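You operate a simulated robot arm through the tools that you are given. There is no shell and no other tool. Be economical: measure what you need, move in short steps, check, and stop when the job is done.

The job below is to be done with a simulated robot arm. You get a single attempt, and the scene is never put back.

TASK
Press on the base that the FIT BASE card names and cure it.
Fine: the base lies beside the jig; switch the jig on, press CURE once, wait for CURED, then switch off; the clamp stays locked.

It is judged by the outcome, as a careful person would: the job done as asked, and still so three seconds after it is handed in. It fails if anything else is knocked over, pushed out of place, dropped, spilled or broken.

THE ROBOT
A 6-joint arm with a two-finger parallel gripper, fixed in place. Base frame: the origin is at the foot of the arm, x ahead of it, y to its left, z up; the work surface is at about z = 0.86. Units: m, rad, N and s.
With the tool pointing down near the work surface it reaches from about 0.26 to 0.68 m from the base axis. Its first joint turns from -1.152 to 1.152 rad. Payload 2.9 kg.
The tool frame sits at the grasp point between the pads (the TCP): z along the fingers, y along the line on which they close. The tips reach 0.03 m beyond it. Largest opening 0.11 m; finger width 0.02, thickness 0.01; the body of the gripper, 0.048 by 0.112 m, starts 0.055 m behind the TCP.
Orientation is that of the tool frame in the base frame, as a unit quaternion [x, y, z, w]. With the fingers straight down and closing along the base's y, the tool's x points along the base's -x, its y along +y and its z along -z.

THE INTERFACE
- The arm moves only by the tool nudge_tool. Its argument "increments" is a list that holds one entry, the list of rows, each a list of 7 numbers: the shift along the tool's x, y, z in units of 20 mm (1.0 is 20 mm), then the turn, a rotation vector about the tool's x, y, z in units of 8 degrees (1.0 is 8 degrees), then the gripper command, from -1 (fully open) to 1 (shut), values between in proportion. In form: [[[x, y, z, ax, ay, az, jaw], ...]]. A call has 1 to 10 rows; each row shifts and turns the commanded pose from where the row before left it, along the tool's axes as they then stand. A call with a number of a shift or a turn outside -1 to 1 is refused whole. Rows are played at 5 a second. More than 0.05 m and 0.15 rad between two rows, or a gripper value outside its range, and nothing of the call is played. A pose out of reach is approached as far as the arm can. The call stops where the force on the tool passes 70 N (or 10 N more than at its start, if that is more) or the arm is blocked; 0.2 s more then pass. The fingers move at their own pace (about 0.108 m/s each) and stop on an object; they squeeze with about 26 N. The grip force told is the motor's: it shows also when the fingers shut on nothing. Time passes only in rows, and 0.2 s behind the last, so rows that do not move let the fingers close. The reply holds the time, the measured pose of the TCP, the force on the tool along the base axes, the opening and the grip force, in the units named above and with some noise, with the torque about the TCP (base axes, N m) and any sound that the robot's microphone picked up.
- Cameras (640 x 400 px; columns grow to the right, rows downward): "scene" is fixed at [0.0748, 0.4255, 1.4004]; the picture's right is [-0.81, -0.59, 0.00], its down [-0.25, 0.34, -0.91] and it looks along [0.54, -0.73, -0.42] (base axes); focal length 295 px, centre (320, 200). "wrist" rides on the gripper at [0.072, 0.017, -0.103] in the tool frame; the picture's right is [-0.23, 0.97, 0.00], its down [-0.76, -0.18, -0.62] and it looks along [-0.61, -0.14, 0.78] (tool axes); focal length 222 px, centre (320, 200). There is no depth. A picture from a camera that has moved, and an enlarged one, comes with that camera's place and axes in the base frame and with its lens.
- grab_frame(camera): a new picture of that camera. It takes no simulated time.
- close_up(camera, box): a new picture of the part [left, top, right, bottom] of that camera's present view, enlarged. It takes no simulated time.
- job_done(): hands the job in; it is judged then, once.

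Go step by step. Nothing tells you positions but the pictures and the camera data: compare them with the known pose of the tool, close in by small moves and look again before you grip or let go. The budget is 120 turns and 84 pictures, counting those below and the enlarged ones. Unless the task says otherwise, let go and move clear before handing in, and close with one line.

The tools are called after "Call:" by a JSON object that holds its "op" and its "data". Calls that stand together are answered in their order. nudge_tool: Moves the arm, as the interface text tells. Its arguments: {"type":"object","properties":{"increments":{"type":"array","items":{"type":"array","items":{"type":"array","items":{"type":"number"}}}}},"required":["increments"]} The other tools are called the same way: grab_frame (camera) takes a picture; close_up (camera, box) takes an enlarged picture of a part of a camera's view; job_done () hands the job in.

At the start:

```text
t: 0.0
eef_pos: [0.3531, -0.2125, 1.2257]
tcp_rot: [0.0, 1.0, -0.001, 0.0]
wrist_force: [-1.1, 0.0, 0.3]
moment: [-0.01, -0.01, -0.02]
finger_gap: 0.1099
gripper_force: 0.0
```

scene: 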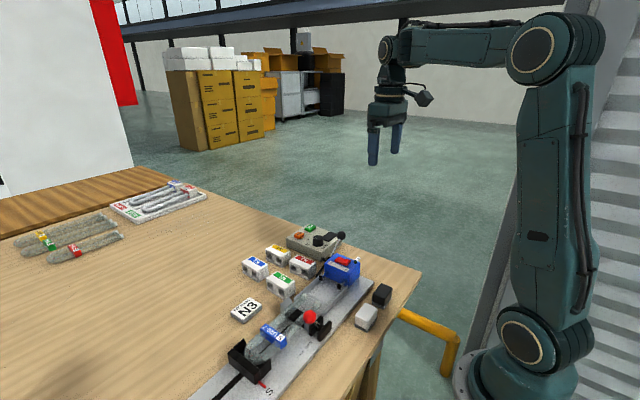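
wrist: 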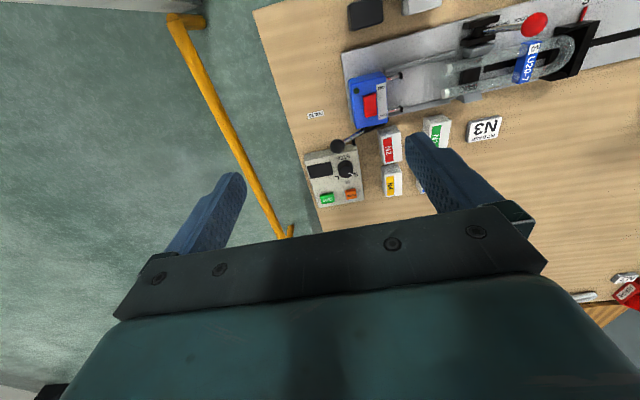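

I see a bench with a jig holding a U-tube, a control box, four coloured bases and an N3 card. I'll look closer before moving.

Call:
{"op": "close_up", "data": {"camera": "scene", "box": [220, 215, 420, 340]}}

Call:
{"op": "close_up", "data": {"camera": "wrist", "box": [290, 0, 640, 219]}}

Call:
{"op": "close_up", "data": {"camera": "scene", "box": [180, 275, 380, 400]}}

```text
3.20 times, centred on (320, 278) of scene
camera zoom: at [0.0748, 0.4255, 1.4004], right [-0.81, -0.59, 0.0], down [-0.25, 0.34, -0.91], along [0.54, -0.73, -0.42], focal length 944 px, centre (320, -48)
```

zoom: 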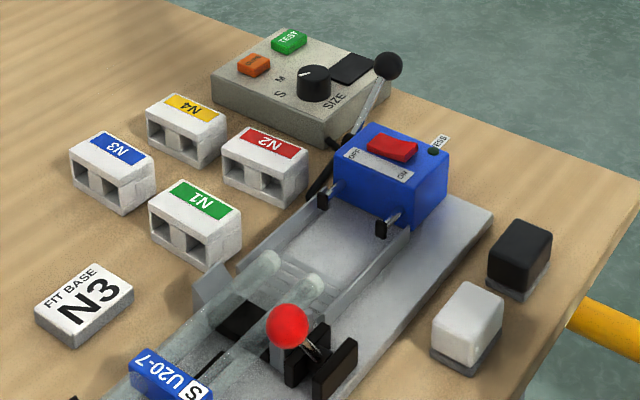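

```text
1.83 times, centred on (465, 110) of wrist
camera zoom: at [0.2812, -0.1968, 1.3284], right [0.23, 0.97, 0.0], down [0.76, -0.18, 0.62], along [0.61, -0.14, -0.78], focal length 406 px, centre (55, 365)
```

zoom: 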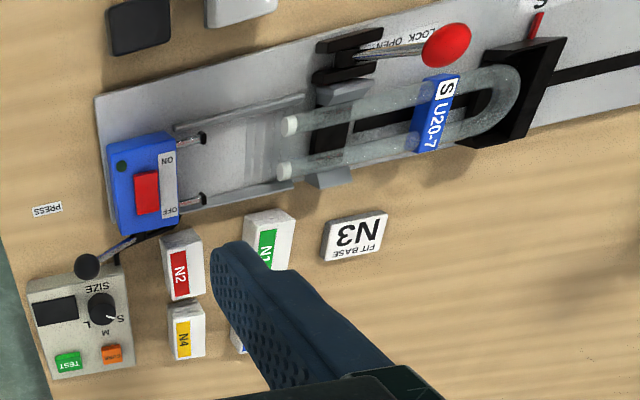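

```text
3.20 times, centred on (280, 338) of scene
camera zoom: at [0.0748, 0.4255, 1.4004], right [-0.81, -0.59, 0.0], down [-0.25, 0.34, -0.91], along [0.54, -0.73, -0.42], focal length 944 px, centre (448, -240)
```

zoom: 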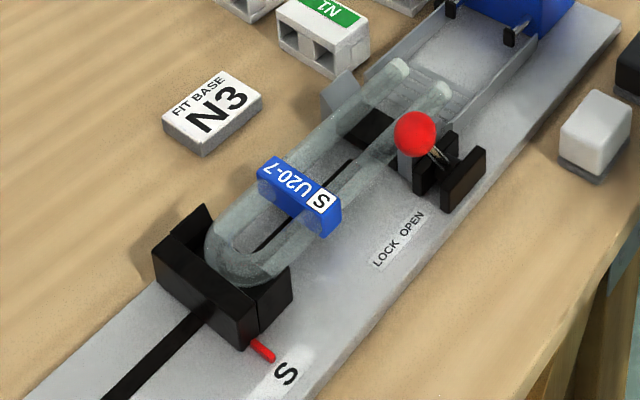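

The card reads N3 (blue label, far side, about x 0.63, y -0.02). I need sharper views of the control box, press lever, bed and clamp.

Call:
{"op": "close_up", "data": {"camera": "wrist", "box": [300, 60, 420, 135]}}

Call:
{"op": "close_up", "data": {"camera": "wrist", "box": [300, 130, 428, 210]}}

Call:
{"op": "close_up", "data": {"camera": "wrist", "box": [425, 0, 617, 120]}}

Call:
{"op": "close_up", "data": {"camera": "scene", "box": [280, 220, 376, 280]}}

```text
5.33 times, centred on (360, 98) of wrist
camera zoom: at [0.2812, -0.1968, 1.3284], right [0.23, 0.97, 0.0], down [0.76, -0.18, 0.62], along [0.61, -0.14, -0.78], focal length 1185 px, centre (107, 747)
```

zoom: 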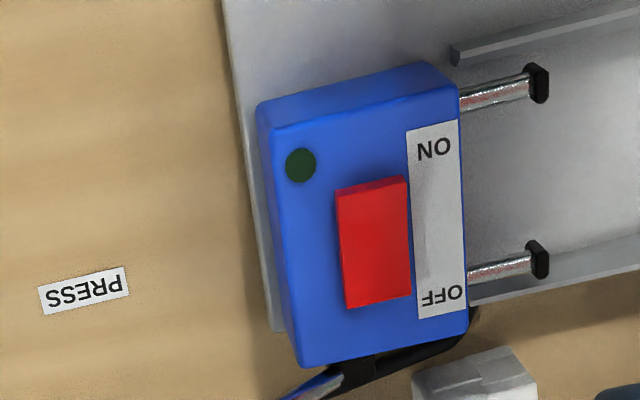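

```text
5.00 times, centred on (364, 170) of wrist
camera zoom: at [0.2812, -0.1968, 1.3284], right [0.23, 0.97, 0.0], down [0.76, -0.18, 0.62], along [0.61, -0.14, -0.78], focal length 1111 px, centre (100, 350)
```

zoom: 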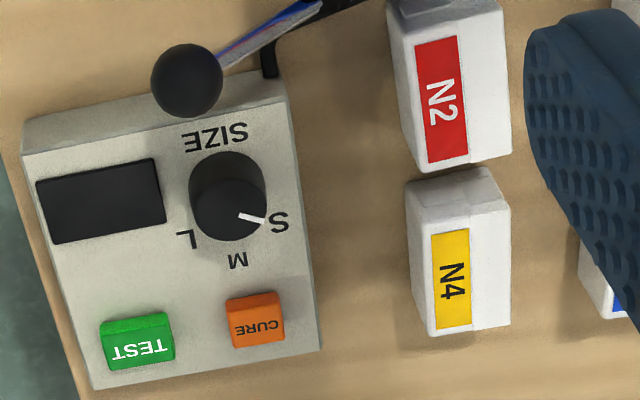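

```text
3.33 times, centred on (521, 60) of wrist
camera zoom: at [0.2812, -0.1968, 1.3284], right [0.23, 0.97, 0.0], down [0.76, -0.18, 0.62], along [0.61, -0.14, -0.78], focal length 740 px, centre (-350, 667)
```

zoom: 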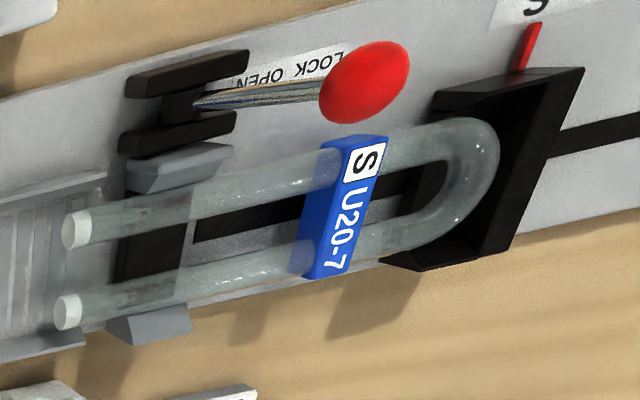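

```text
6.67 times, centred on (328, 250) of scene
camera zoom: at [0.0748, 0.4255, 1.4004], right [-0.81, -0.59, 0.0], down [-0.25, 0.34, -0.91], along [0.54, -0.73, -0.42], focal length 1968 px, centre (267, -133)
```

zoom: 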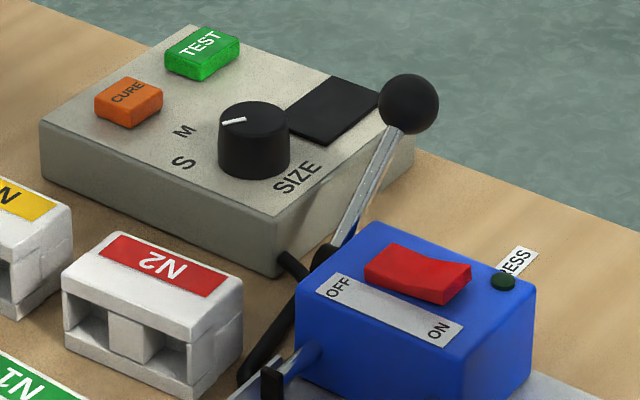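

Clamp is on LOCK, the dial is at S matching the S tube, and the head is OFF. The head's rods push a base along +y onto the tube ends. I move closer to look at N3 and the bed.

Call:
{"op": "nudge_tool", "data": {"increments": [[[-0.485, 1, 0.63, 0, 0, 0, -1], [-0.485, 1, 0.63, 0, 0, 0, -1], [-0.485, 1, 0.63, 0, 0, 0, -1], [-0.485, 1, 0.63, 0, 0, 0, -1], [-0.485, 1, 0.63, 0, 0, 0, -1], [-0.485, 1, 0.63, 0, 0, 0, -1], [-0.485, 1, 0.63, 0, 0, 0, -1], [-0.485, 1, 0.63, 0, 0, 0, -1], [-0.485, 1, 0.63, 0, 0, 0, -1], [-0.485, 1, 0.63, 0, 0, 0, -1]]]}}

Call:
{"op": "grab_frame", "data": {"camera": "wrist"}}

```text
t: 2.2
eef_pos: [0.4494, -0.0128, 1.0982]
tcp_rot: [0.0, 1.0, 0.0, 0.0]
wrist_force: [-0.6, 0.6, -0.5]
moment: [0.02, -0.01, 0.03]
finger_gap: 0.11
gripper_force: 0.1
```

```text
74 pictures are left
camera wrist: at [0.378, 0.003, 1.202], right [0.23, 0.97, 0.0], down [0.76, -0.18, 0.62], along [0.61, -0.14, -0.78], focal length 222 px, centre (320, 200)
```

wrist: 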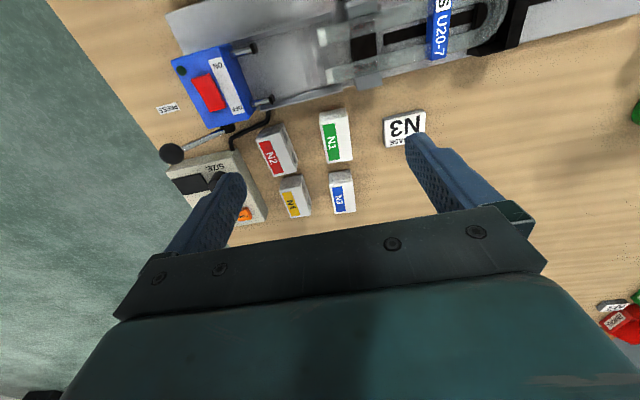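

Call:
{"op": "close_up", "data": {"camera": "wrist", "box": [256, 90, 384, 220]}}

Call:
{"op": "close_up", "data": {"camera": "wrist", "box": [160, 0, 384, 140]}}

```text
3.08 times, centred on (320, 155) of wrist
camera zoom: at [0.378, 0.003, 1.202], right [0.23, 0.97, 0.0], down [0.76, -0.18, 0.62], along [0.61, -0.14, -0.78], focal length 684 px, centre (320, 338)
```

zoom: 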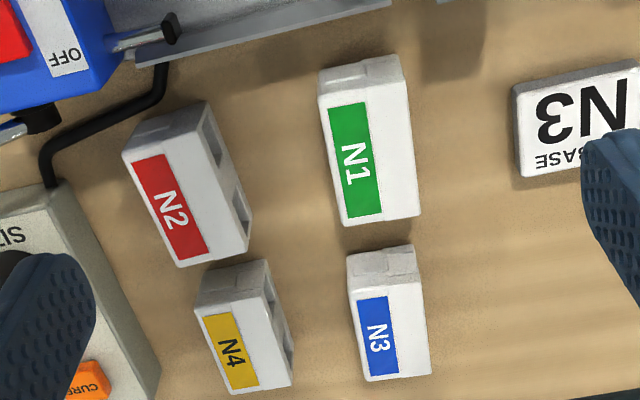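

```text
2.86 times, centred on (272, 70) of wrist
camera zoom: at [0.378, 0.003, 1.202], right [0.23, 0.97, 0.0], down [0.76, -0.18, 0.62], along [0.61, -0.14, -0.78], focal length 635 px, centre (457, 571)
```

zoom: 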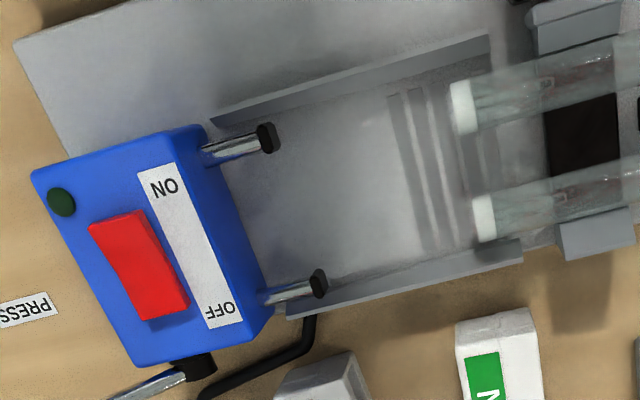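

N3's base is about x 0.588–0.658, y -0.032–0.006, top z≈0.893, with its sockets facing +y. The bed is centred on x≈0.412 between the rod pads (y≈-0.075) and the tube ends (y≈0.0). I'll grip the ends of the base (closing along x), so I turn the tool 90° first.

Call:
{"op": "nudge_tool", "data": {"increments": [[[0, 0, 0, 0, 0, 1, -0.8], [0, 0, 0, 0, 0, 1, -0.8], [0, 0, 0, 0, 0, 1, -0.8], [0, 0, 0, 0, 0, 1, -0.8], [0, 0, 0, 0, 0, 1, -0.8], [0, 0, 0, 0, 0, 1, -0.8], [0, 0, 0, 0, 0, 1, -0.8], [0, 0, 0, 0, 0, 1, -0.8], [0, 0, 0, 0, 0, 1, -0.8], [0, 0, 0, 0, 0, 1, -0.8]]]}}

Call:
{"op": "nudge_tool", "data": {"increments": [[[0, 0, 0, 0, 0, 1, -0.8], [0, 0, 0, 0, 0, 0.25, -0.8], [0, 1, 0.3, 0, 0, 0, -0.8], [0, 1, 0.3, 0, 0, 0, -0.8], [0, 1, 0.3, 0, 0, 0, -0.8], [0, 1, 0.3, 0, 0, 0, -0.8], [0, 1, 0.3, 0, 0, 0, -0.8], [0, 1, 0.3, 0, 0, 0, -0.8], [0, 1, 0.3, 0, 0, 0, -0.8], [0, 1, 0.3, 0, 0, 0, -0.8]]]}}

Call:
{"op": "grab_frame", "data": {"camera": "wrist"}}

Call:
{"op": "close_up", "data": {"camera": "scene", "box": [200, 170, 392, 290]}}

```text
t: 4.4
eef_pos: [0.4491, -0.0119, 1.1001]
tcp_rot: [0.643, 0.766, 0.0, 0.0]
wrist_force: [-0.1, 0.3, -0.2]
moment: [-0.02, 0.0, 0.02]
finger_gap: 0.0992
gripper_force: 0.1
```

```text
t: 6.6
eef_pos: [0.6086, -0.0124, 1.0507]
tcp_rot: [0.708, 0.707, 0.0, 0.0]
wrist_force: [0.0, -0.3, -0.8]
moment: [0.03, 0.02, 0.01]
finger_gap: 0.099
gripper_force: 0.1
```

```text
71 pictures are left
camera wrist: at [0.6277, 0.0593, 1.1541], right [0.97, -0.23, 0.0], down [-0.18, -0.76, 0.62], along [-0.14, -0.61, -0.78], focal length 222 px, centre (320, 200)
```

wrist: 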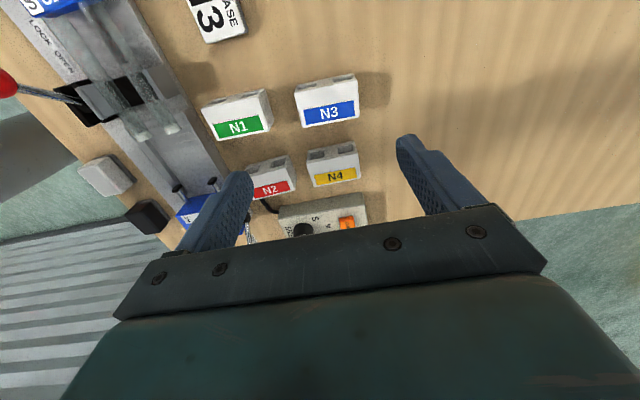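

```text
3.33 times, centred on (296, 230) of scene
camera zoom: at [0.0748, 0.4255, 1.4004], right [-0.81, -0.59, 0.0], down [-0.25, 0.34, -0.91], along [0.54, -0.73, -0.42], focal length 984 px, centre (400, 100)
```

zoom: 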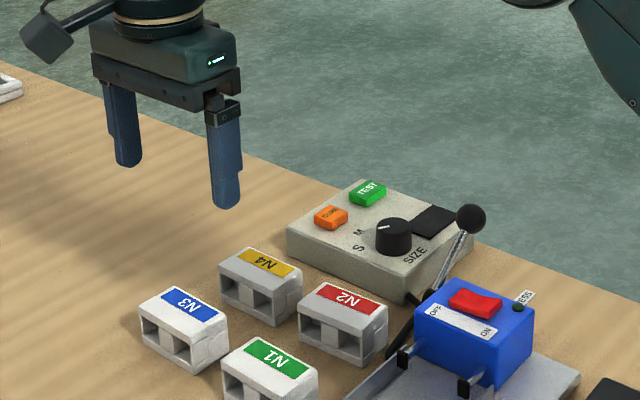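

Call:
{"op": "close_up", "data": {"camera": "wrist", "box": [256, 60, 384, 140]}}

```text
5.00 times, centred on (320, 100) of wrist
camera zoom: at [0.6277, 0.0593, 1.1541], right [0.97, -0.23, 0.0], down [-0.18, -0.76, 0.62], along [-0.14, -0.61, -0.78], focal length 1111 px, centre (320, 700)
```

zoom: 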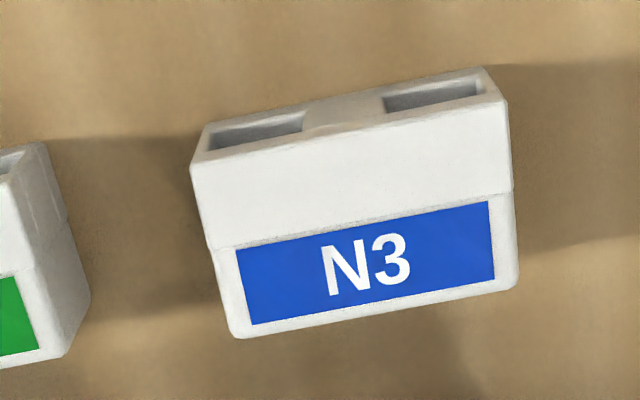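

N3 confirmed at centre ≈(0.620, -0.014). Descending with the fingers astride its ends.

Call:
{"op": "nudge_tool", "data": {"increments": [[[-0.08, 0.57, 0, 0, 0, 0, -0.7], [0, 0, 1, 0, 0, 0, -0.7], [0, 0, 1, 0, 0, 0, -0.7], [0, 0, 1, 0, 0, 0, -0.7], [0, 0, 1, 0, 0, 0, -0.7], [0, 0, 1, 0, 0, 0, -0.7], [0, 0, 0.6, 0, 0, 0, -0.7]]]}}

Call:
{"op": "grab_frame", "data": {"camera": "wrist"}}

Call:
{"op": "close_up", "data": {"camera": "scene", "box": [200, 200, 328, 280]}}

```text
t: 8.2
eef_pos: [0.6195, -0.0146, 0.9389]
tcp_rot: [0.707, 0.707, 0.0, 0.0]
wrist_force: [0.3, 0.2, 0.3]
moment: [0.01, 0.0, 0.02]
finger_gap: 0.0936
gripper_force: 0.1
```

```text
68 pictures are left
camera wrist: at [0.6385, 0.0573, 1.0419], right [0.97, -0.23, 0.0], down [-0.18, -0.76, 0.62], along [-0.14, -0.61, -0.78], focal length 222 px, centre (320, 200)
```

wrist: 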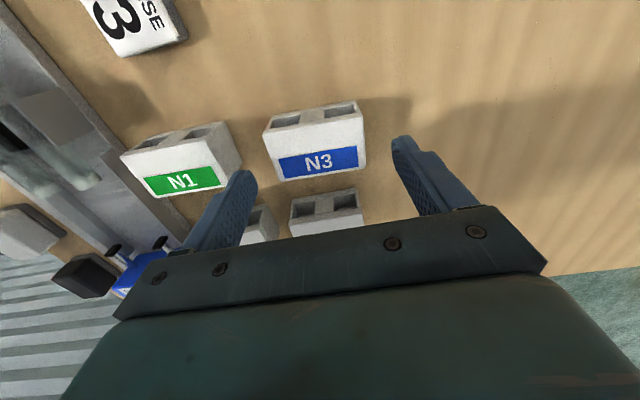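

```text
5.00 times, centred on (264, 240) of scene
camera zoom: at [0.0748, 0.4255, 1.4004], right [-0.81, -0.59, 0.0], down [-0.25, 0.34, -0.91], along [0.54, -0.73, -0.42], focal length 1476 px, centre (600, 0)
```

zoom: 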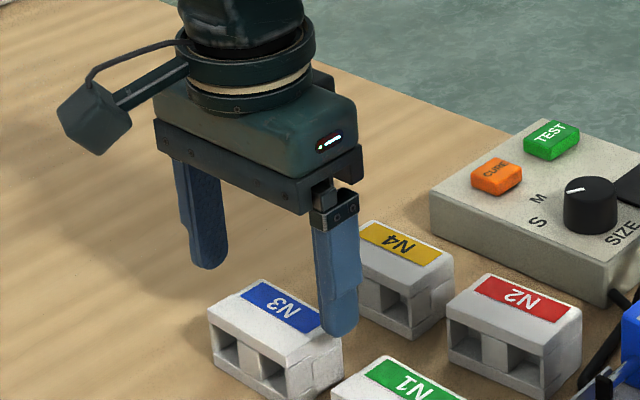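

Aligned; descending and closing.

Call:
{"op": "nudge_tool", "data": {"increments": [[[0, 0.1, 1, 0, 0, 0, -0.7], [0, 0, 0.75, 0, 0, 0, -0.7], [0, 0, 0, 0, 0, 0, 0.2], [0, 0, 0, 0, 0, 0, 0.4], [0, 0, 0, 0, 0, 0, 0.6], [0, 0, 0, 0, 0, 0, 0.6]]]}}

Call:
{"op": "close_up", "data": {"camera": "scene", "box": [200, 200, 328, 280]}}

```text
t: 9.6
eef_pos: [0.6236, -0.0135, 0.9048]
tcp_rot: [0.707, 0.707, 0.0, 0.0]
wrist_force: [0.3, 0.3, 0.1]
moment: [0.01, -0.02, 0.01]
finger_gap: 0.0678
gripper_force: 25.8
```

```text
5.00 times, centred on (264, 240) of scene
camera zoom: at [0.0748, 0.4255, 1.4004], right [-0.81, -0.59, 0.0], down [-0.25, 0.34, -0.91], along [0.54, -0.73, -0.42], focal length 1476 px, centre (600, 0)
```

zoom: 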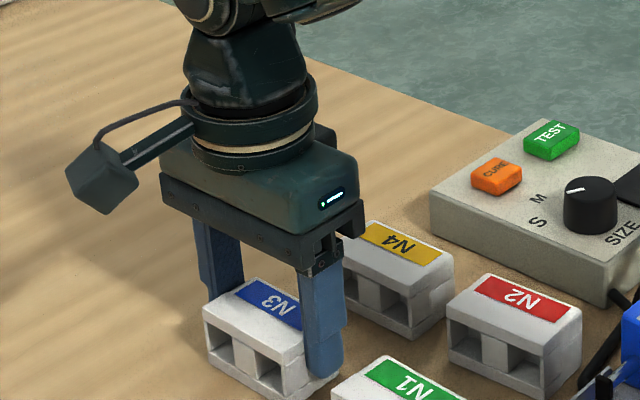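

Gripped at 68 mm. Lifting and carrying it above the bed.

Call:
{"op": "nudge_tool", "data": {"increments": [[[0, 0, -0.5, 0, 0, 0, 0.6], [0, 0, -1, 0, 0, 0, 0.6], [0, 0, -1, 0, 0, 0, 0.6], [0, 0, -1, 0, 0, 0, 0.6], [0, 0, -1, 0, 0, 0, 0.6], [0, 0, -1, 0, 0, 0, 0.6]]]}}

Call:
{"op": "nudge_tool", "data": {"increments": [[[-0.13, -1, 0, 0, 0, 0, 0.6], [-0.13, -1, 0, 0, 0, 0, 0.6], [-0.13, -1, 0, 0, 0, 0, 0.6], [-0.13, -1, 0, 0, 0, 0, 0.6], [-0.13, -1, 0, 0, 0, 0, 0.6], [-0.13, -1, 0, 0, 0, 0, 0.6], [-0.13, -1, 0, 0, 0, 0, 0.6], [-0.13, -1, 0, 0, 0, 0, 0.6], [-0.13, -1, 0, 0, 0, 0, 0.6], [-0.13, -1, 0, 0, 0, 0, 0.6]]]}}

Call:
{"op": "grab_frame", "data": {"camera": "wrist"}}

Call:
{"op": "close_up", "data": {"camera": "scene", "box": [232, 200, 424, 320]}}

```text
t: 11.0
eef_pos: [0.6222, -0.0139, 1.0151]
tcp_rot: [0.707, 0.707, 0.0, 0.0]
wrist_force: [0.7, -0.8, -0.4]
moment: [0.01, 0.01, 0.02]
finger_gap: 0.0678
gripper_force: 25.8
```

```text
t: 13.2
eef_pos: [0.4233, -0.0397, 1.0156]
tcp_rot: [0.707, 0.707, 0.0, 0.0]
wrist_force: [-0.6, -0.5, -0.9]
moment: [-0.04, 0.0, -0.01]
finger_gap: 0.0677
gripper_force: 25.8
```

```text
65 pictures are left
camera wrist: at [0.4405, 0.0309, 1.1168], right [0.97, -0.23, 0.0], down [-0.18, -0.76, 0.62], along [-0.14, -0.61, -0.78], focal length 222 px, centre (320, 200)
```

wrist: 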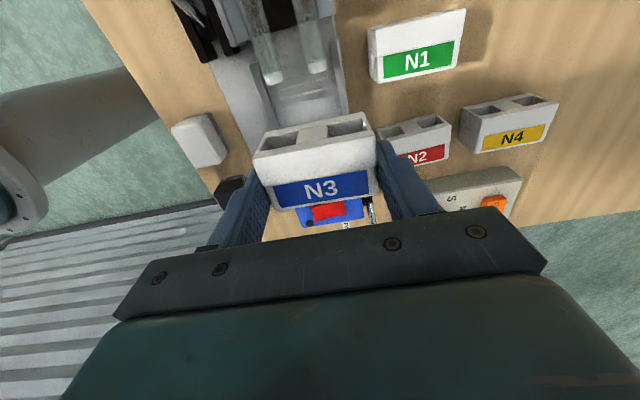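

```text
3.33 times, centred on (328, 260) of scene
camera zoom: at [0.0748, 0.4255, 1.4004], right [-0.81, -0.59, 0.0], down [-0.25, 0.34, -0.91], along [0.54, -0.73, -0.42], focal length 984 px, centre (293, 0)
```

zoom: 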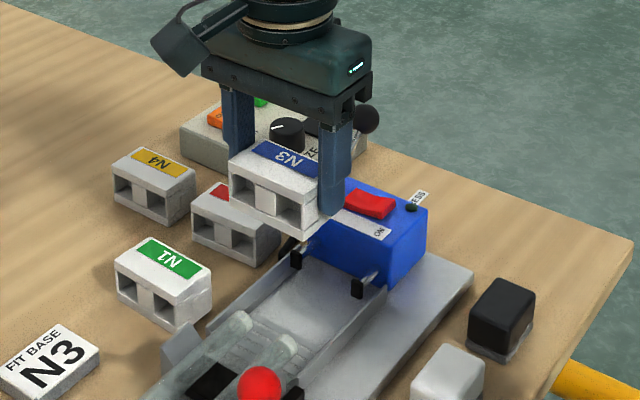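

Call:
{"op": "close_up", "data": {"camera": "wrist", "box": [200, 0, 400, 125]}}

Call:
{"op": "close_up", "data": {"camera": "wrist", "box": [220, 90, 412, 210]}}

```text
3.20 times, centred on (300, 62) of wrist
camera zoom: at [0.4405, 0.0309, 1.1168], right [0.97, -0.23, 0.0], down [-0.18, -0.76, 0.62], along [-0.14, -0.61, -0.78], focal length 711 px, centre (384, 640)
```

zoom: 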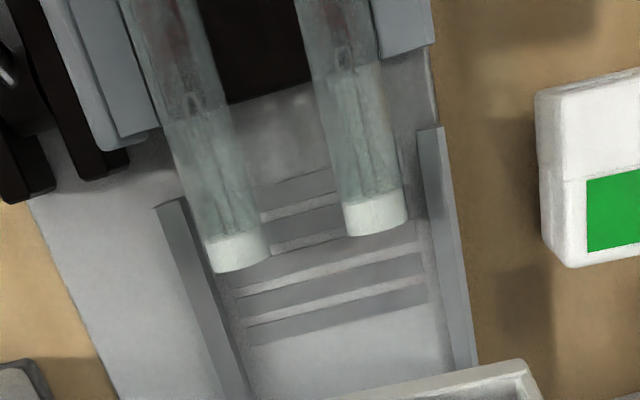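

```text
3.33 times, centred on (316, 150) of wrist
camera zoom: at [0.4405, 0.0309, 1.1168], right [0.97, -0.23, 0.0], down [-0.18, -0.76, 0.62], along [-0.14, -0.61, -0.78], focal length 740 px, centre (333, 367)
```

zoom: 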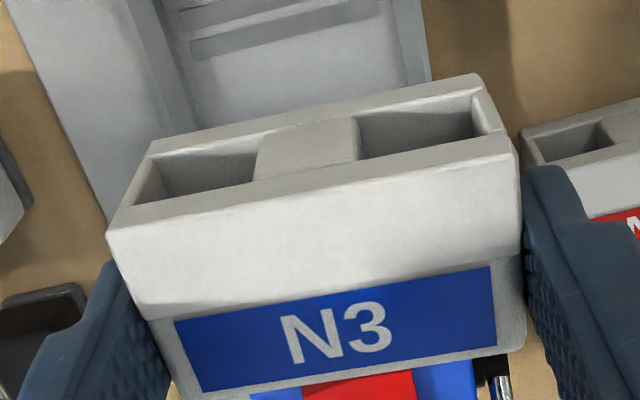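

Bed centreline is x≈0.412; I shift by -11.5 mm and lower to just above the rails, then check.

Call:
{"op": "nudge_tool", "data": {"increments": [[[0, -0.575, 0, 0, 0, 0, 0.6], [0, 0, 1, 0, 0, 0, 0.6], [0, 0, 1, 0, 0, 0, 0.6], [0, 0, 1, 0, 0, 0, 0.6], [0, 0, 0.5, 0, 0, 0, 0.6], [0, 0, 0, 0, 0, 0, 0.6]]]}}

Call:
{"op": "close_up", "data": {"camera": "wrist", "box": [200, 20, 424, 160]}}

Call:
{"op": "close_up", "data": {"camera": "scene", "box": [264, 240, 392, 320]}}

```text
t: 14.6
eef_pos: [0.4116, -0.04, 0.9438]
tcp_rot: [0.707, 0.707, 0.0, 0.001]
wrist_force: [0.2, -0.4, -1.2]
moment: [0.01, -0.02, 0.0]
finger_gap: 0.0679
gripper_force: 25.7
```

```text
2.86 times, centred on (312, 90) of wrist
camera zoom: at [0.4289, 0.0309, 1.0469], right [0.97, -0.23, 0.0], down [-0.18, -0.76, 0.62], along [-0.14, -0.61, -0.78], focal length 635 px, centre (343, 514)
```

zoom: 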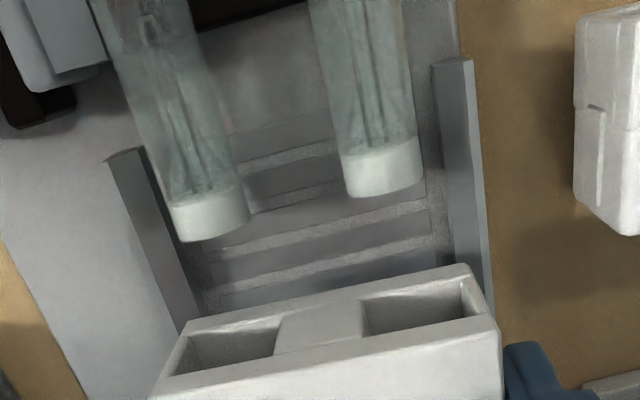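

```text
5.00 times, centred on (328, 280) of scene
camera zoom: at [0.0748, 0.4255, 1.4004], right [-0.81, -0.59, 0.0], down [-0.25, 0.34, -0.91], along [0.54, -0.73, -0.42], focal length 1476 px, centre (280, -200)
```

zoom: 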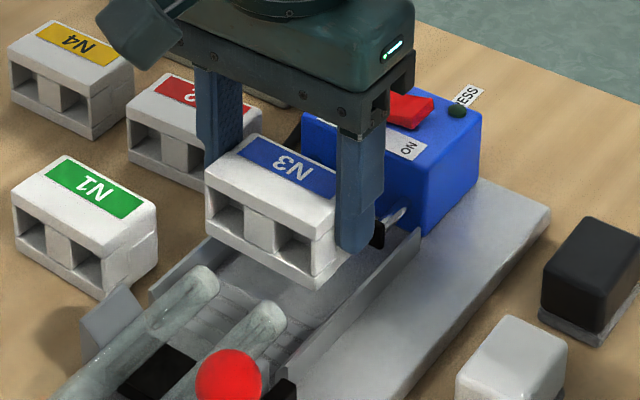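

Call:
{"op": "nudge_tool", "data": {"increments": [[[0, 0, 0.4, 0, 0, 0, 0.6], [0, 0, 0.4, 0, 0, 0, 0.6], [0, 0, 0, 0, 0, 0, 0.6]]]}}

Call:
{"op": "close_up", "data": {"camera": "wrist", "box": [200, 20, 424, 160]}}

Call:
{"op": "close_up", "data": {"camera": "scene", "box": [264, 240, 392, 320]}}

```text
t: 15.4
eef_pos: [0.4104, -0.0391, 0.9279]
tcp_rot: [0.707, 0.707, 0.001, 0.0]
wrist_force: [-0.4, -0.7, -1.9]
moment: [0.0, 0.02, -0.01]
finger_gap: 0.0676
gripper_force: 25.6
```

```text
2.86 times, centred on (312, 90) of wrist
camera zoom: at [0.429, 0.0314, 1.0311], right [0.97, -0.23, 0.0], down [-0.18, -0.76, 0.62], along [-0.14, -0.61, -0.78], focal length 635 px, centre (343, 514)
```

zoom: 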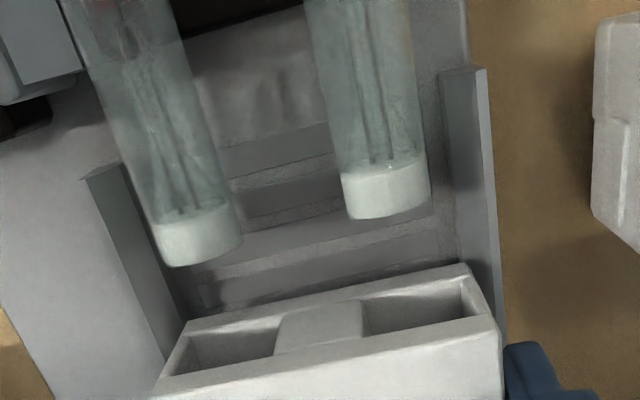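

```text
5.00 times, centred on (328, 280) of scene
camera zoom: at [0.0748, 0.4255, 1.4004], right [-0.81, -0.59, 0.0], down [-0.25, 0.34, -0.91], along [0.54, -0.73, -0.42], focal length 1476 px, centre (280, -200)
```

zoom: 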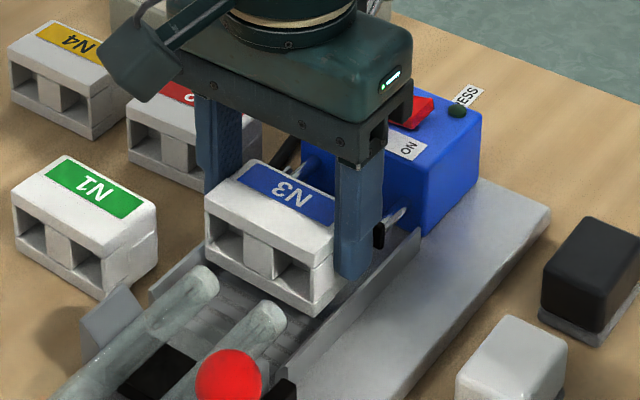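

Call:
{"op": "nudge_tool", "data": {"increments": [[[0, 0, 0.2, 0, 0, 0, 0.6], [0, 0, 0, 0, 0, 0, 0.6]]]}}

Call:
{"op": "nudge_tool", "data": {"increments": [[[0, 0, 0.15, 0, 0, 0, 0.6], [0, 0, 0, 0, 0, 0, 0.6]]]}}

Call:
{"op": "close_up", "data": {"camera": "scene", "box": [280, 255, 360, 305]}}

```text
t: 16.0
eef_pos: [0.4099, -0.0393, 0.9248]
tcp_rot: [0.707, 0.707, 0.0, 0.001]
wrist_force: [-2.6, -0.6, 3.6]
moment: [0.11, -0.05, 0.05]
finger_gap: 0.0679
gripper_force: 26.0
```

```text
t: 16.6
eef_pos: [0.4103, -0.0405, 0.92]
tcp_rot: [0.707, 0.707, 0.0, -0.001]
wrist_force: [-4.1, 1.1, -0.5]
moment: [0.05, 0.22, 0.15]
finger_gap: 0.0678
gripper_force: 26.3
```

```text
8.00 times, centred on (320, 280) of scene
camera zoom: at [0.0747, 0.4256, 1.4004], right [-0.81, -0.59, 0.0], down [-0.25, 0.34, -0.91], along [0.54, -0.73, -0.42], focal length 2361 px, centre (320, -440)
```

zoom: 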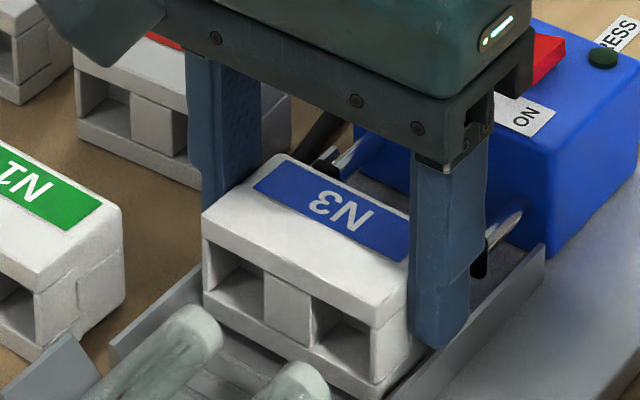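

Call:
{"op": "nudge_tool", "data": {"increments": [[[0, -0.05, 0.1, 0, 0, 0, 0.6], [0, 0, 0, 0, 0, 0, 0.6]]]}}

Call:
{"op": "nudge_tool", "data": {"increments": [[[0, 0, 0.1, 0, 0, 0, 0.6], [0, 0, 0, 0, 0, 0, 0.6]]]}}

Call:
{"op": "close_up", "data": {"camera": "scene", "box": [280, 255, 360, 305]}}

```text
t: 17.2
eef_pos: [0.4103, -0.0395, 0.92]
tcp_rot: [0.707, 0.707, 0.0, -0.001]
wrist_force: [-2.6, -0.1, 1.7]
moment: [0.01, 0.12, 0.09]
finger_gap: 0.0679
gripper_force: 25.7
```

```text
t: 17.8
eef_pos: [0.4091, -0.0399, 0.9183]
tcp_rot: [0.707, 0.707, 0.001, 0.0]
wrist_force: [-1.7, 0.3, -0.5]
moment: [-0.02, 0.08, 0.07]
finger_gap: 0.0676
gripper_force: 25.9
```

```text
8.00 times, centred on (320, 280) of scene
camera zoom: at [0.0747, 0.4255, 1.4004], right [-0.81, -0.59, 0.0], down [-0.25, 0.34, -0.91], along [0.54, -0.73, -0.42], focal length 2361 px, centre (320, -440)
```

zoom: 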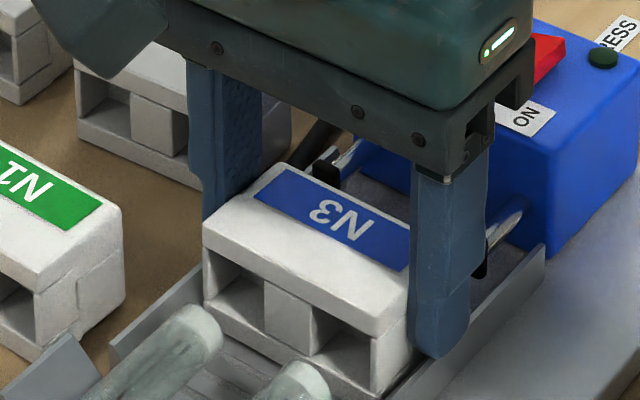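

Call:
{"op": "nudge_tool", "data": {"increments": [[[0, -0.03, 0.1, 0, 0, 0, 0.6], [0, 0, 0, 0, 0, 0, 0.6]]]}}

Call:
{"op": "nudge_tool", "data": {"increments": [[[0, 0, 0.1, 0, 0, 0, 0.6], [0, 0, 0, 0, 0, 0, 0.6]]]}}

Call:
{"op": "close_up", "data": {"camera": "scene", "box": [280, 255, 360, 305]}}

```text
t: 18.4
eef_pos: [0.4105, -0.0395, 0.9174]
tcp_rot: [0.707, 0.707, 0.001, 0.001]
wrist_force: [-3.9, 0.3, 30.2]
moment: [0.09, 1.36, -0.01]
finger_gap: 0.0676
gripper_force: 25.4
```

```text
t: 19.0
eef_pos: [0.4096, -0.0404, 0.9171]
tcp_rot: [0.707, 0.707, 0.001, 0.002]
wrist_force: [-7.9, -0.8, 65.6]
moment: [0.07, 3.0, 0.15]
finger_gap: 0.0677
gripper_force: 26.3
```

```text
8.00 times, centred on (320, 280) of scene
camera zoom: at [0.0738, 0.4256, 1.4004], right [-0.81, -0.59, 0.0], down [-0.24, 0.34, -0.91], along [0.54, -0.73, -0.42], focal length 2361 px, centre (320, -440)
```

zoom: 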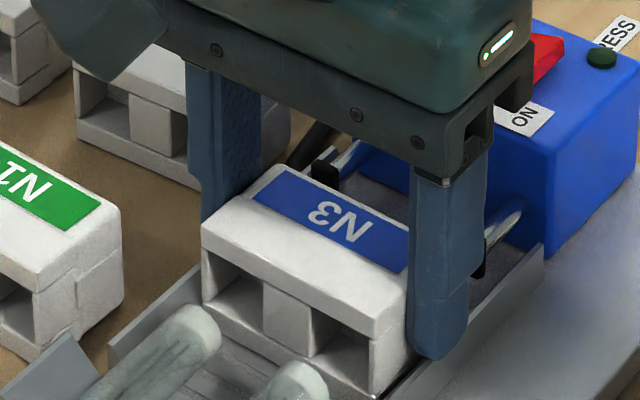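

The -x fingertip now rests on the rail top (offset torque), with the base sitting between the rails. I relieve the push and open slightly to let the base settle.

Call:
{"op": "nudge_tool", "data": {"increments": [[[0, 0.05, -0.2, 0, 0, 0, 0.6], [0, 0, 0, 0, 0, 0, 0.6]]]}}

Call:
{"op": "nudge_tool", "data": {"increments": [[[0, 0, 0, 0, 0, 0, -0.3], [0, 0, 0, 0, 0, 0, -0.4], [0, 0, 0, 0, 0, 0, -0.4]]]}}

Call:
{"op": "close_up", "data": {"camera": "scene", "box": [280, 255, 360, 305]}}

Call:
{"op": "close_up", "data": {"camera": "wrist", "box": [200, 20, 424, 160]}}

```text
t: 19.6
eef_pos: [0.4114, -0.04, 0.9173]
tcp_rot: [0.707, 0.707, 0.0, 0.0]
wrist_force: [-3.0, -1.8, 11.7]
moment: [-0.06, -0.37, -0.01]
finger_gap: 0.0678
gripper_force: 26.4
```

```text
t: 20.4
eef_pos: [0.4105, -0.04, 0.9179]
tcp_rot: [0.707, 0.707, 0.0, 0.0]
wrist_force: [0.8, 0.7, 0.1]
moment: [0.02, 0.04, 0.01]
finger_gap: 0.0769
gripper_force: 0.0
```

```text
8.00 times, centred on (320, 280) of scene
camera zoom: at [0.0748, 0.4256, 1.4004], right [-0.81, -0.59, 0.0], down [-0.25, 0.34, -0.91], along [0.54, -0.73, -0.42], focal length 2361 px, centre (320, -440)
```

zoom: 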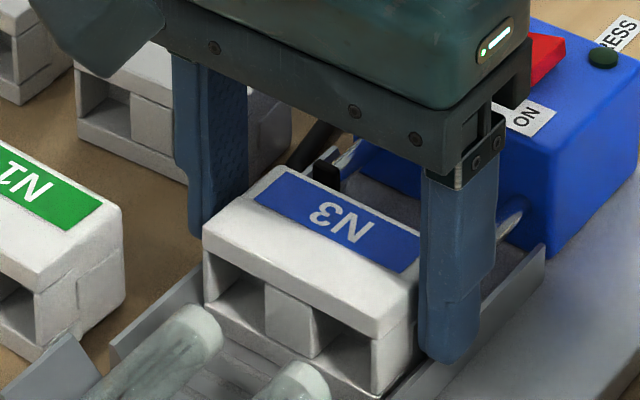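

```text
2.86 times, centred on (312, 90) of wrist
camera zoom: at [0.4291, 0.0313, 1.0201], right [0.97, -0.23, 0.0], down [-0.18, -0.76, 0.62], along [-0.14, -0.61, -0.78], focal length 635 px, centre (343, 514)
```

zoom: 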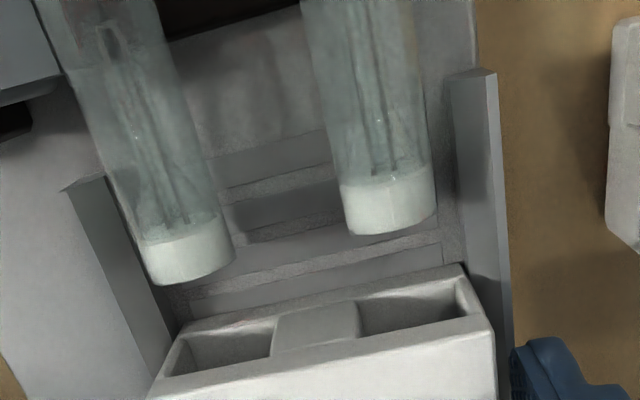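

Released. Lifting clear and checking how the base sits.

Call:
{"op": "nudge_tool", "data": {"increments": [[[0, 0, -0.3, 0, 0, 0, -0.4], [0, 0, -1, 0, 0, 0, -0.4], [0, 0, -1, 0, 0, 0, -0.4], [0, 0, -1, 0, 0, 0, -0.4], [0, 0, -1, 0, 0, 0, -0.4], [0.5, 0, -1, 0, 0, 0, -0.4], [1, 0, -1, 0, 0, 0, -0.4], [1, 0, -1, 0, 0, 0, -0.4]]]}}

Call:
{"op": "grab_frame", "data": {"camera": "wrist"}}

Call:
{"op": "close_up", "data": {"camera": "scene", "box": [264, 220, 392, 300]}}

```text
t: 22.2
eef_pos: [0.4113, 0.0101, 1.063]
tcp_rot: [0.708, 0.707, 0.0, 0.0]
wrist_force: [0.0, 0.5, 0.4]
moment: [0.0, -0.04, -0.02]
finger_gap: 0.0768
gripper_force: 0.1
```

```text
52 pictures are left
camera wrist: at [0.4287, 0.0819, 1.1662], right [0.97, -0.23, 0.0], down [-0.18, -0.76, 0.62], along [-0.14, -0.61, -0.78], focal length 222 px, centre (320, 200)
```

wrist: 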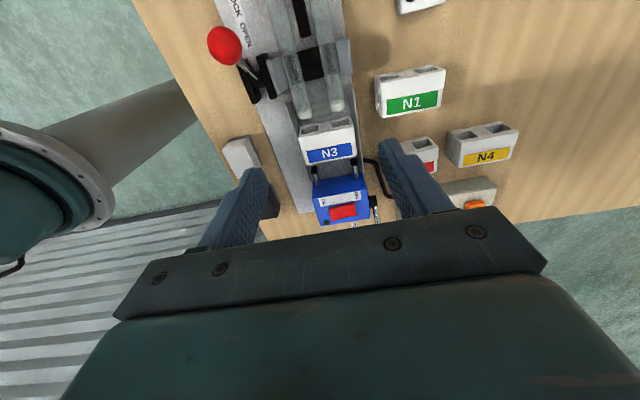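

```text
5.00 times, centred on (328, 260) of scene
camera zoom: at [0.0748, 0.4255, 1.4004], right [-0.81, -0.59, 0.0], down [-0.25, 0.34, -0.91], along [0.54, -0.73, -0.42], focal length 1476 px, centre (280, -100)
```

zoom: 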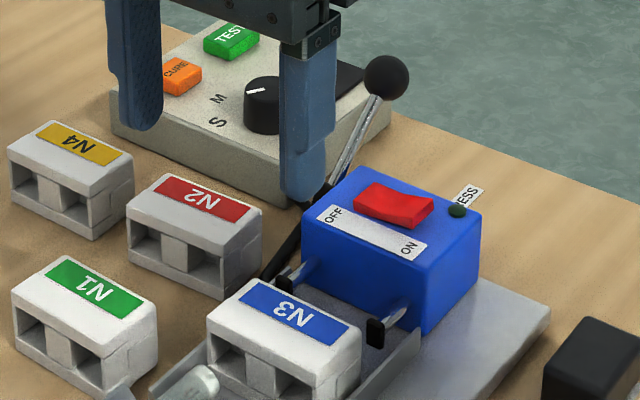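

Call:
{"op": "close_up", "data": {"camera": "wrist", "box": [264, 80, 392, 160]}}

Call:
{"op": "close_up", "data": {"camera": "wrist", "box": [290, 150, 402, 220]}}

```text
5.00 times, centred on (328, 120) of wrist
camera zoom: at [0.4287, 0.0819, 1.1662], right [0.97, -0.23, 0.0], down [-0.18, -0.76, 0.62], along [-0.14, -0.61, -0.78], focal length 1111 px, centre (280, 600)
```

zoom: 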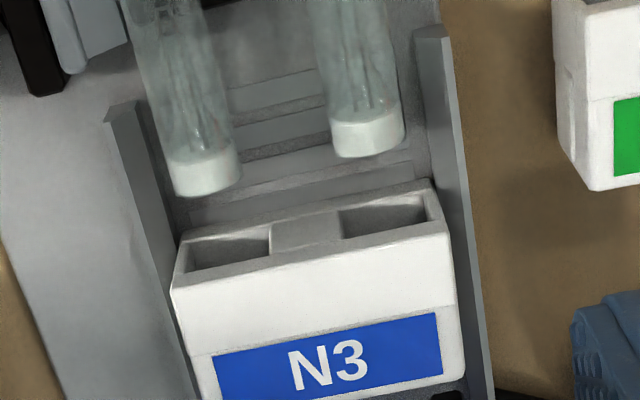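

```text
5.71 times, centred on (346, 185) of wrist
camera zoom: at [0.4287, 0.0819, 1.1662], right [0.97, -0.23, 0.0], down [-0.18, -0.76, 0.62], along [-0.14, -0.61, -0.78], focal length 1269 px, centre (171, 286)
```

zoom: 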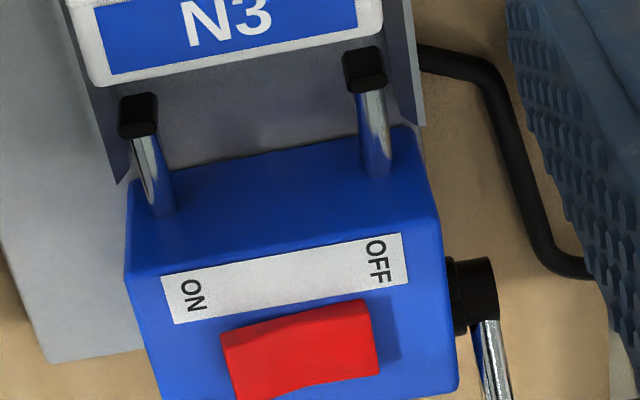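

The base sits squarely between the rails with its sockets facing the tubes. The press lever hinges on the +x side of the blue unit, with its knob at about (0.465, -0.207, 0.942). I'll close the fingers and come down behind the knob to push it gently toward +y.

Call:
{"op": "nudge_tool", "data": {"increments": [[[-1, 0.3, 0, 0, 0, 0, 1], [-1, 0.3, 0, 0, 0, 0, 1], [-1, 0.3, 0, 0, 0, 0, 1], [-1, 0.3, 0, 0, 0, 0, 1], [-1, 0.3, 0, 0, 0, 0, 1], [-1, 0.3, 0, 0, 0, 0, 1], [-1, 0.3, 0, 0, 0, 0, 1], [-1, 0.3, 0, 0, 0, 0, 1], [-1, 0.3, 0, 0, 0, 0, 1], [-1, 0.15, 0, 0, 0, 0, 1]]]}}

Call:
{"op": "nudge_tool", "data": {"increments": [[[-1, 0, 0, 0, 0, 0, 1], [-1, 0, 0, 0, 0, 0, 1], [-0.3, 0, 0, 0, 0, 0, 1], [0, 0, 1, 0, 0, 0, 1], [0, 0, 1, 0, 0, 0, 1], [0, 0, 1, 0, 0, 0, 1]]]}}

Call:
{"op": "grab_frame", "data": {"camera": "wrist"}}

Call:
{"op": "close_up", "data": {"camera": "scene", "box": [264, 200, 392, 280]}}

```text
t: 24.4
eef_pos: [0.4673, -0.19, 1.0652]
tcp_rot: [0.707, 0.708, 0.0, 0.0]
wrist_force: [0.3, 0.4, 1.0]
moment: [0.02, 0.04, 0.04]
finger_gap: 0.0
gripper_force: 26.2
```

```text
t: 25.8
eef_pos: [0.4676, -0.2374, 1.0032]
tcp_rot: [0.708, 0.707, -0.001, 0.0]
wrist_force: [-0.1, -0.2, -0.4]
moment: [0.0, 0.01, -0.01]
finger_gap: 0.0001
gripper_force: 25.9
```

```text
48 pictures are left
camera wrist: at [0.4858, -0.1653, 1.1063], right [0.97, -0.23, 0.0], down [-0.18, -0.76, 0.62], along [-0.14, -0.61, -0.78], focal length 222 px, centre (320, 200)
```

wrist: 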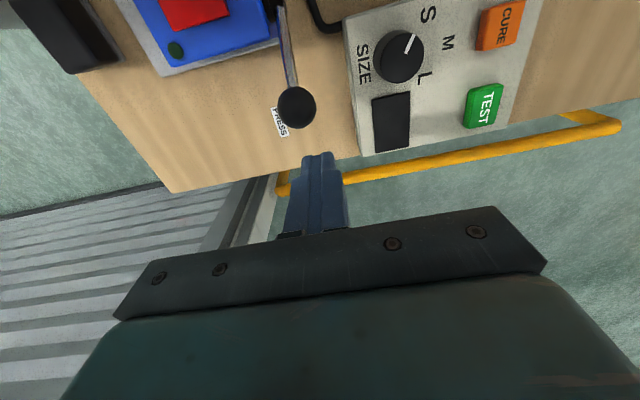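

```text
5.00 times, centred on (328, 240) of scene
camera zoom: at [0.0748, 0.4255, 1.4004], right [-0.81, -0.59, 0.0], down [-0.25, 0.34, -0.91], along [0.54, -0.73, -0.42], focal length 1476 px, centre (280, 0)
```

zoom: 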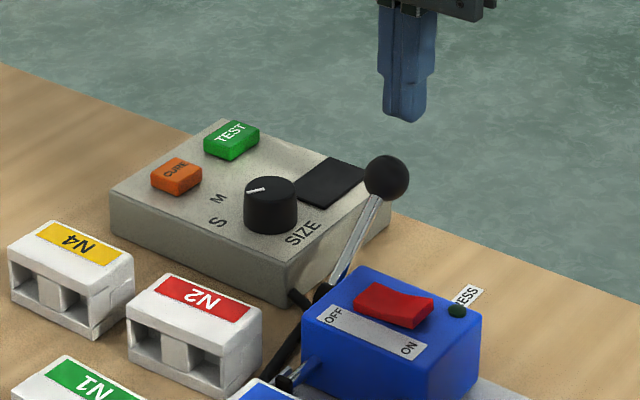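

Call:
{"op": "nudge_tool", "data": {"increments": [[[-0.1, -0.2, 0, 0, 0, 0, 1], [0, 0, 1, 0, 0, 0, 1], [0, 0, 1, 0, 0, 0, 1], [0, 0, 0.4, 0, 0, 0, 1]]]}}

Call:
{"op": "nudge_tool", "data": {"increments": [[[0.3, 0, 0, 0, 0, 0, 1], [0.3, 0, 0, 0, 0, 0, 1], [0.2, 0, 0, 0, 0, 0, 1]]]}}

Call:
{"op": "grab_frame", "data": {"camera": "wrist"}}

Call:
{"op": "close_up", "data": {"camera": "scene", "box": [264, 200, 392, 280]}}

```text
t: 26.8
eef_pos: [0.4641, -0.2373, 0.955]
tcp_rot: [0.707, 0.707, 0.0, 0.0]
wrist_force: [-0.1, 0.1, 0.4]
moment: [0.04, 0.04, 0.01]
finger_gap: 0.0
gripper_force: 26.2
```

```text
t: 27.6
eef_pos: [0.4624, -0.2278, 0.957]
tcp_rot: [0.712, 0.703, -0.001, 0.004]
wrist_force: [1.1, -37.2, -2.7]
moment: [-0.21, 0.21, 0.12]
finger_gap: 0.0004
gripper_force: 26.3
```

```text
46 pictures are left
camera wrist: at [0.4818, -0.1557, 1.0588], right [0.97, -0.24, 0.01], down [-0.19, -0.76, 0.63], along [-0.15, -0.61, -0.78], focal length 222 px, centre (320, 200)
```

wrist: 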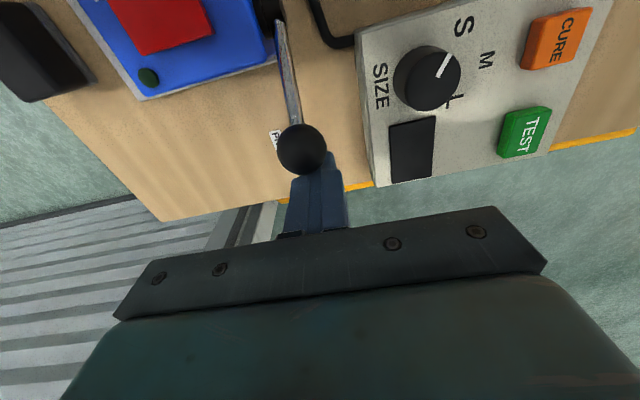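

```text
5.00 times, centred on (328, 240) of scene
camera zoom: at [0.0749, 0.4245, 1.4007], right [-0.81, -0.59, 0.0], down [-0.25, 0.34, -0.91], along [0.54, -0.73, -0.42], focal length 1476 px, centre (280, 0)
```

zoom: 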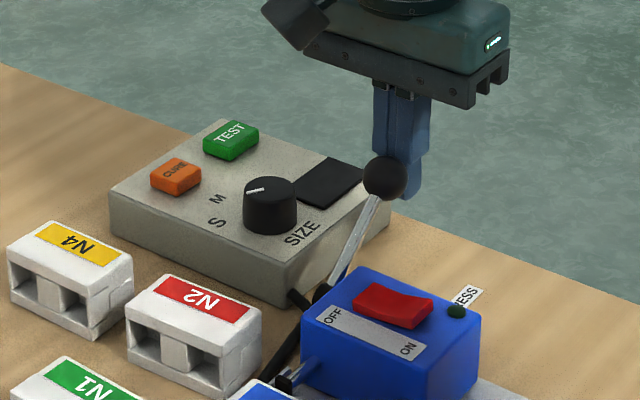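

The lever is solid against +y (37 N, no motion), so it swings the other way, toward the PRESS label. I back off and go over to its +y side.

Call:
{"op": "nudge_tool", "data": {"increments": [[[-0.4, -0.1, 0, 0, 0, 0, 1], [0, 0, -1, 0, 0, 0, 1], [0, 0, -1, 0, 0, 0, 1], [0, 0, -0.5, 0, 0, 0, 1], [1, 0, 0, 0, 0, 0, 1], [1, 0, 0, 0, 0, 0, 1], [0.67, 0, 0, 0, 0, 0, 1], [0, 0, 1, 0, 0, 0, 1], [0, 0, 1, 0, 0, 0, 1]]]}}

Call:
{"op": "grab_frame", "data": {"camera": "wrist"}}

Call:
{"op": "close_up", "data": {"camera": "scene", "box": [264, 200, 392, 280]}}

```text
t: 29.6
eef_pos: [0.4624, -0.1747, 0.9658]
tcp_rot: [0.707, 0.707, 0.001, 0.0]
wrist_force: [-0.4, -0.1, 1.9]
moment: [-0.05, -0.01, 0.01]
finger_gap: 0.0
gripper_force: 26.2
```

```text
44 pictures are left
camera wrist: at [0.4804, -0.1045, 1.0685], right [0.97, -0.23, 0.0], down [-0.18, -0.76, 0.62], along [-0.14, -0.61, -0.78], focal length 222 px, centre (320, 200)
```

wrist: 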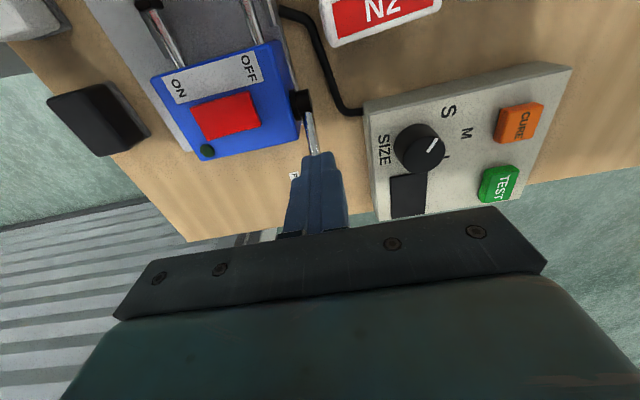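

```text
5.00 times, centred on (328, 240) of scene
camera zoom: at [0.0747, 0.4256, 1.4004], right [-0.81, -0.59, 0.0], down [-0.25, 0.34, -0.91], along [0.54, -0.73, -0.42], focal length 1476 px, centre (280, 0)
```

zoom: 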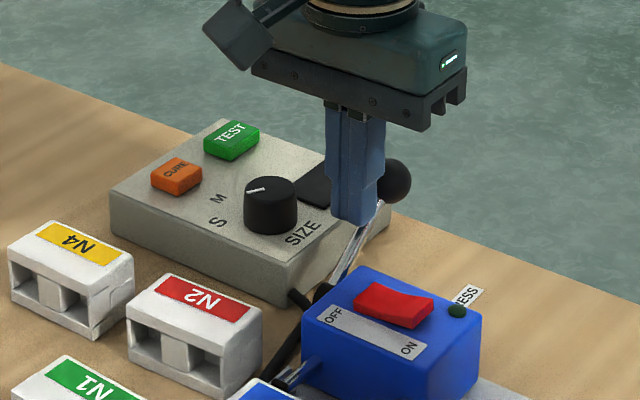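

Call:
{"op": "nudge_tool", "data": {"increments": [[[0, -0.1, 0.3, 0, 0, 0, 1], [-0.3, 0, 0.1, 0, 0, 0, 1], [-0.3, 0, 0.1, 0, 0, 0, 1]]]}}

Call:
{"op": "close_up", "data": {"camera": "scene", "box": [264, 200, 392, 280]}}

```text
t: 30.4
eef_pos: [0.46, -0.1895, 0.9564]
tcp_rot: [0.707, 0.707, 0.0, 0.0]
wrist_force: [-0.2, 1.3, 1.5]
moment: [0.03, 0.03, 0.01]
finger_gap: 0.0001
gripper_force: 25.9
```

```text
5.00 times, centred on (328, 240) of scene
camera zoom: at [0.0747, 0.4256, 1.4004], right [-0.81, -0.59, 0.0], down [-0.25, 0.34, -0.91], along [0.54, -0.73, -0.42], focal length 1476 px, centre (280, 0)
```

zoom: 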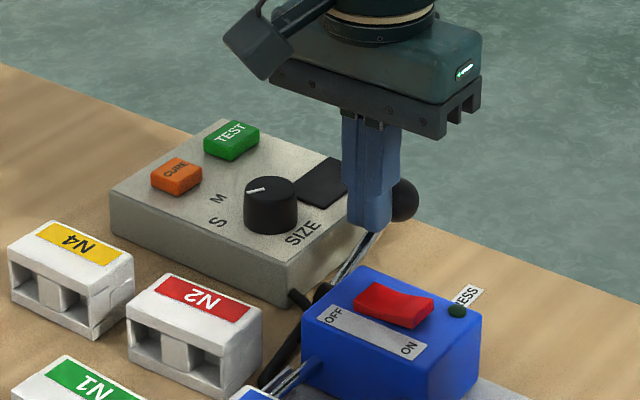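

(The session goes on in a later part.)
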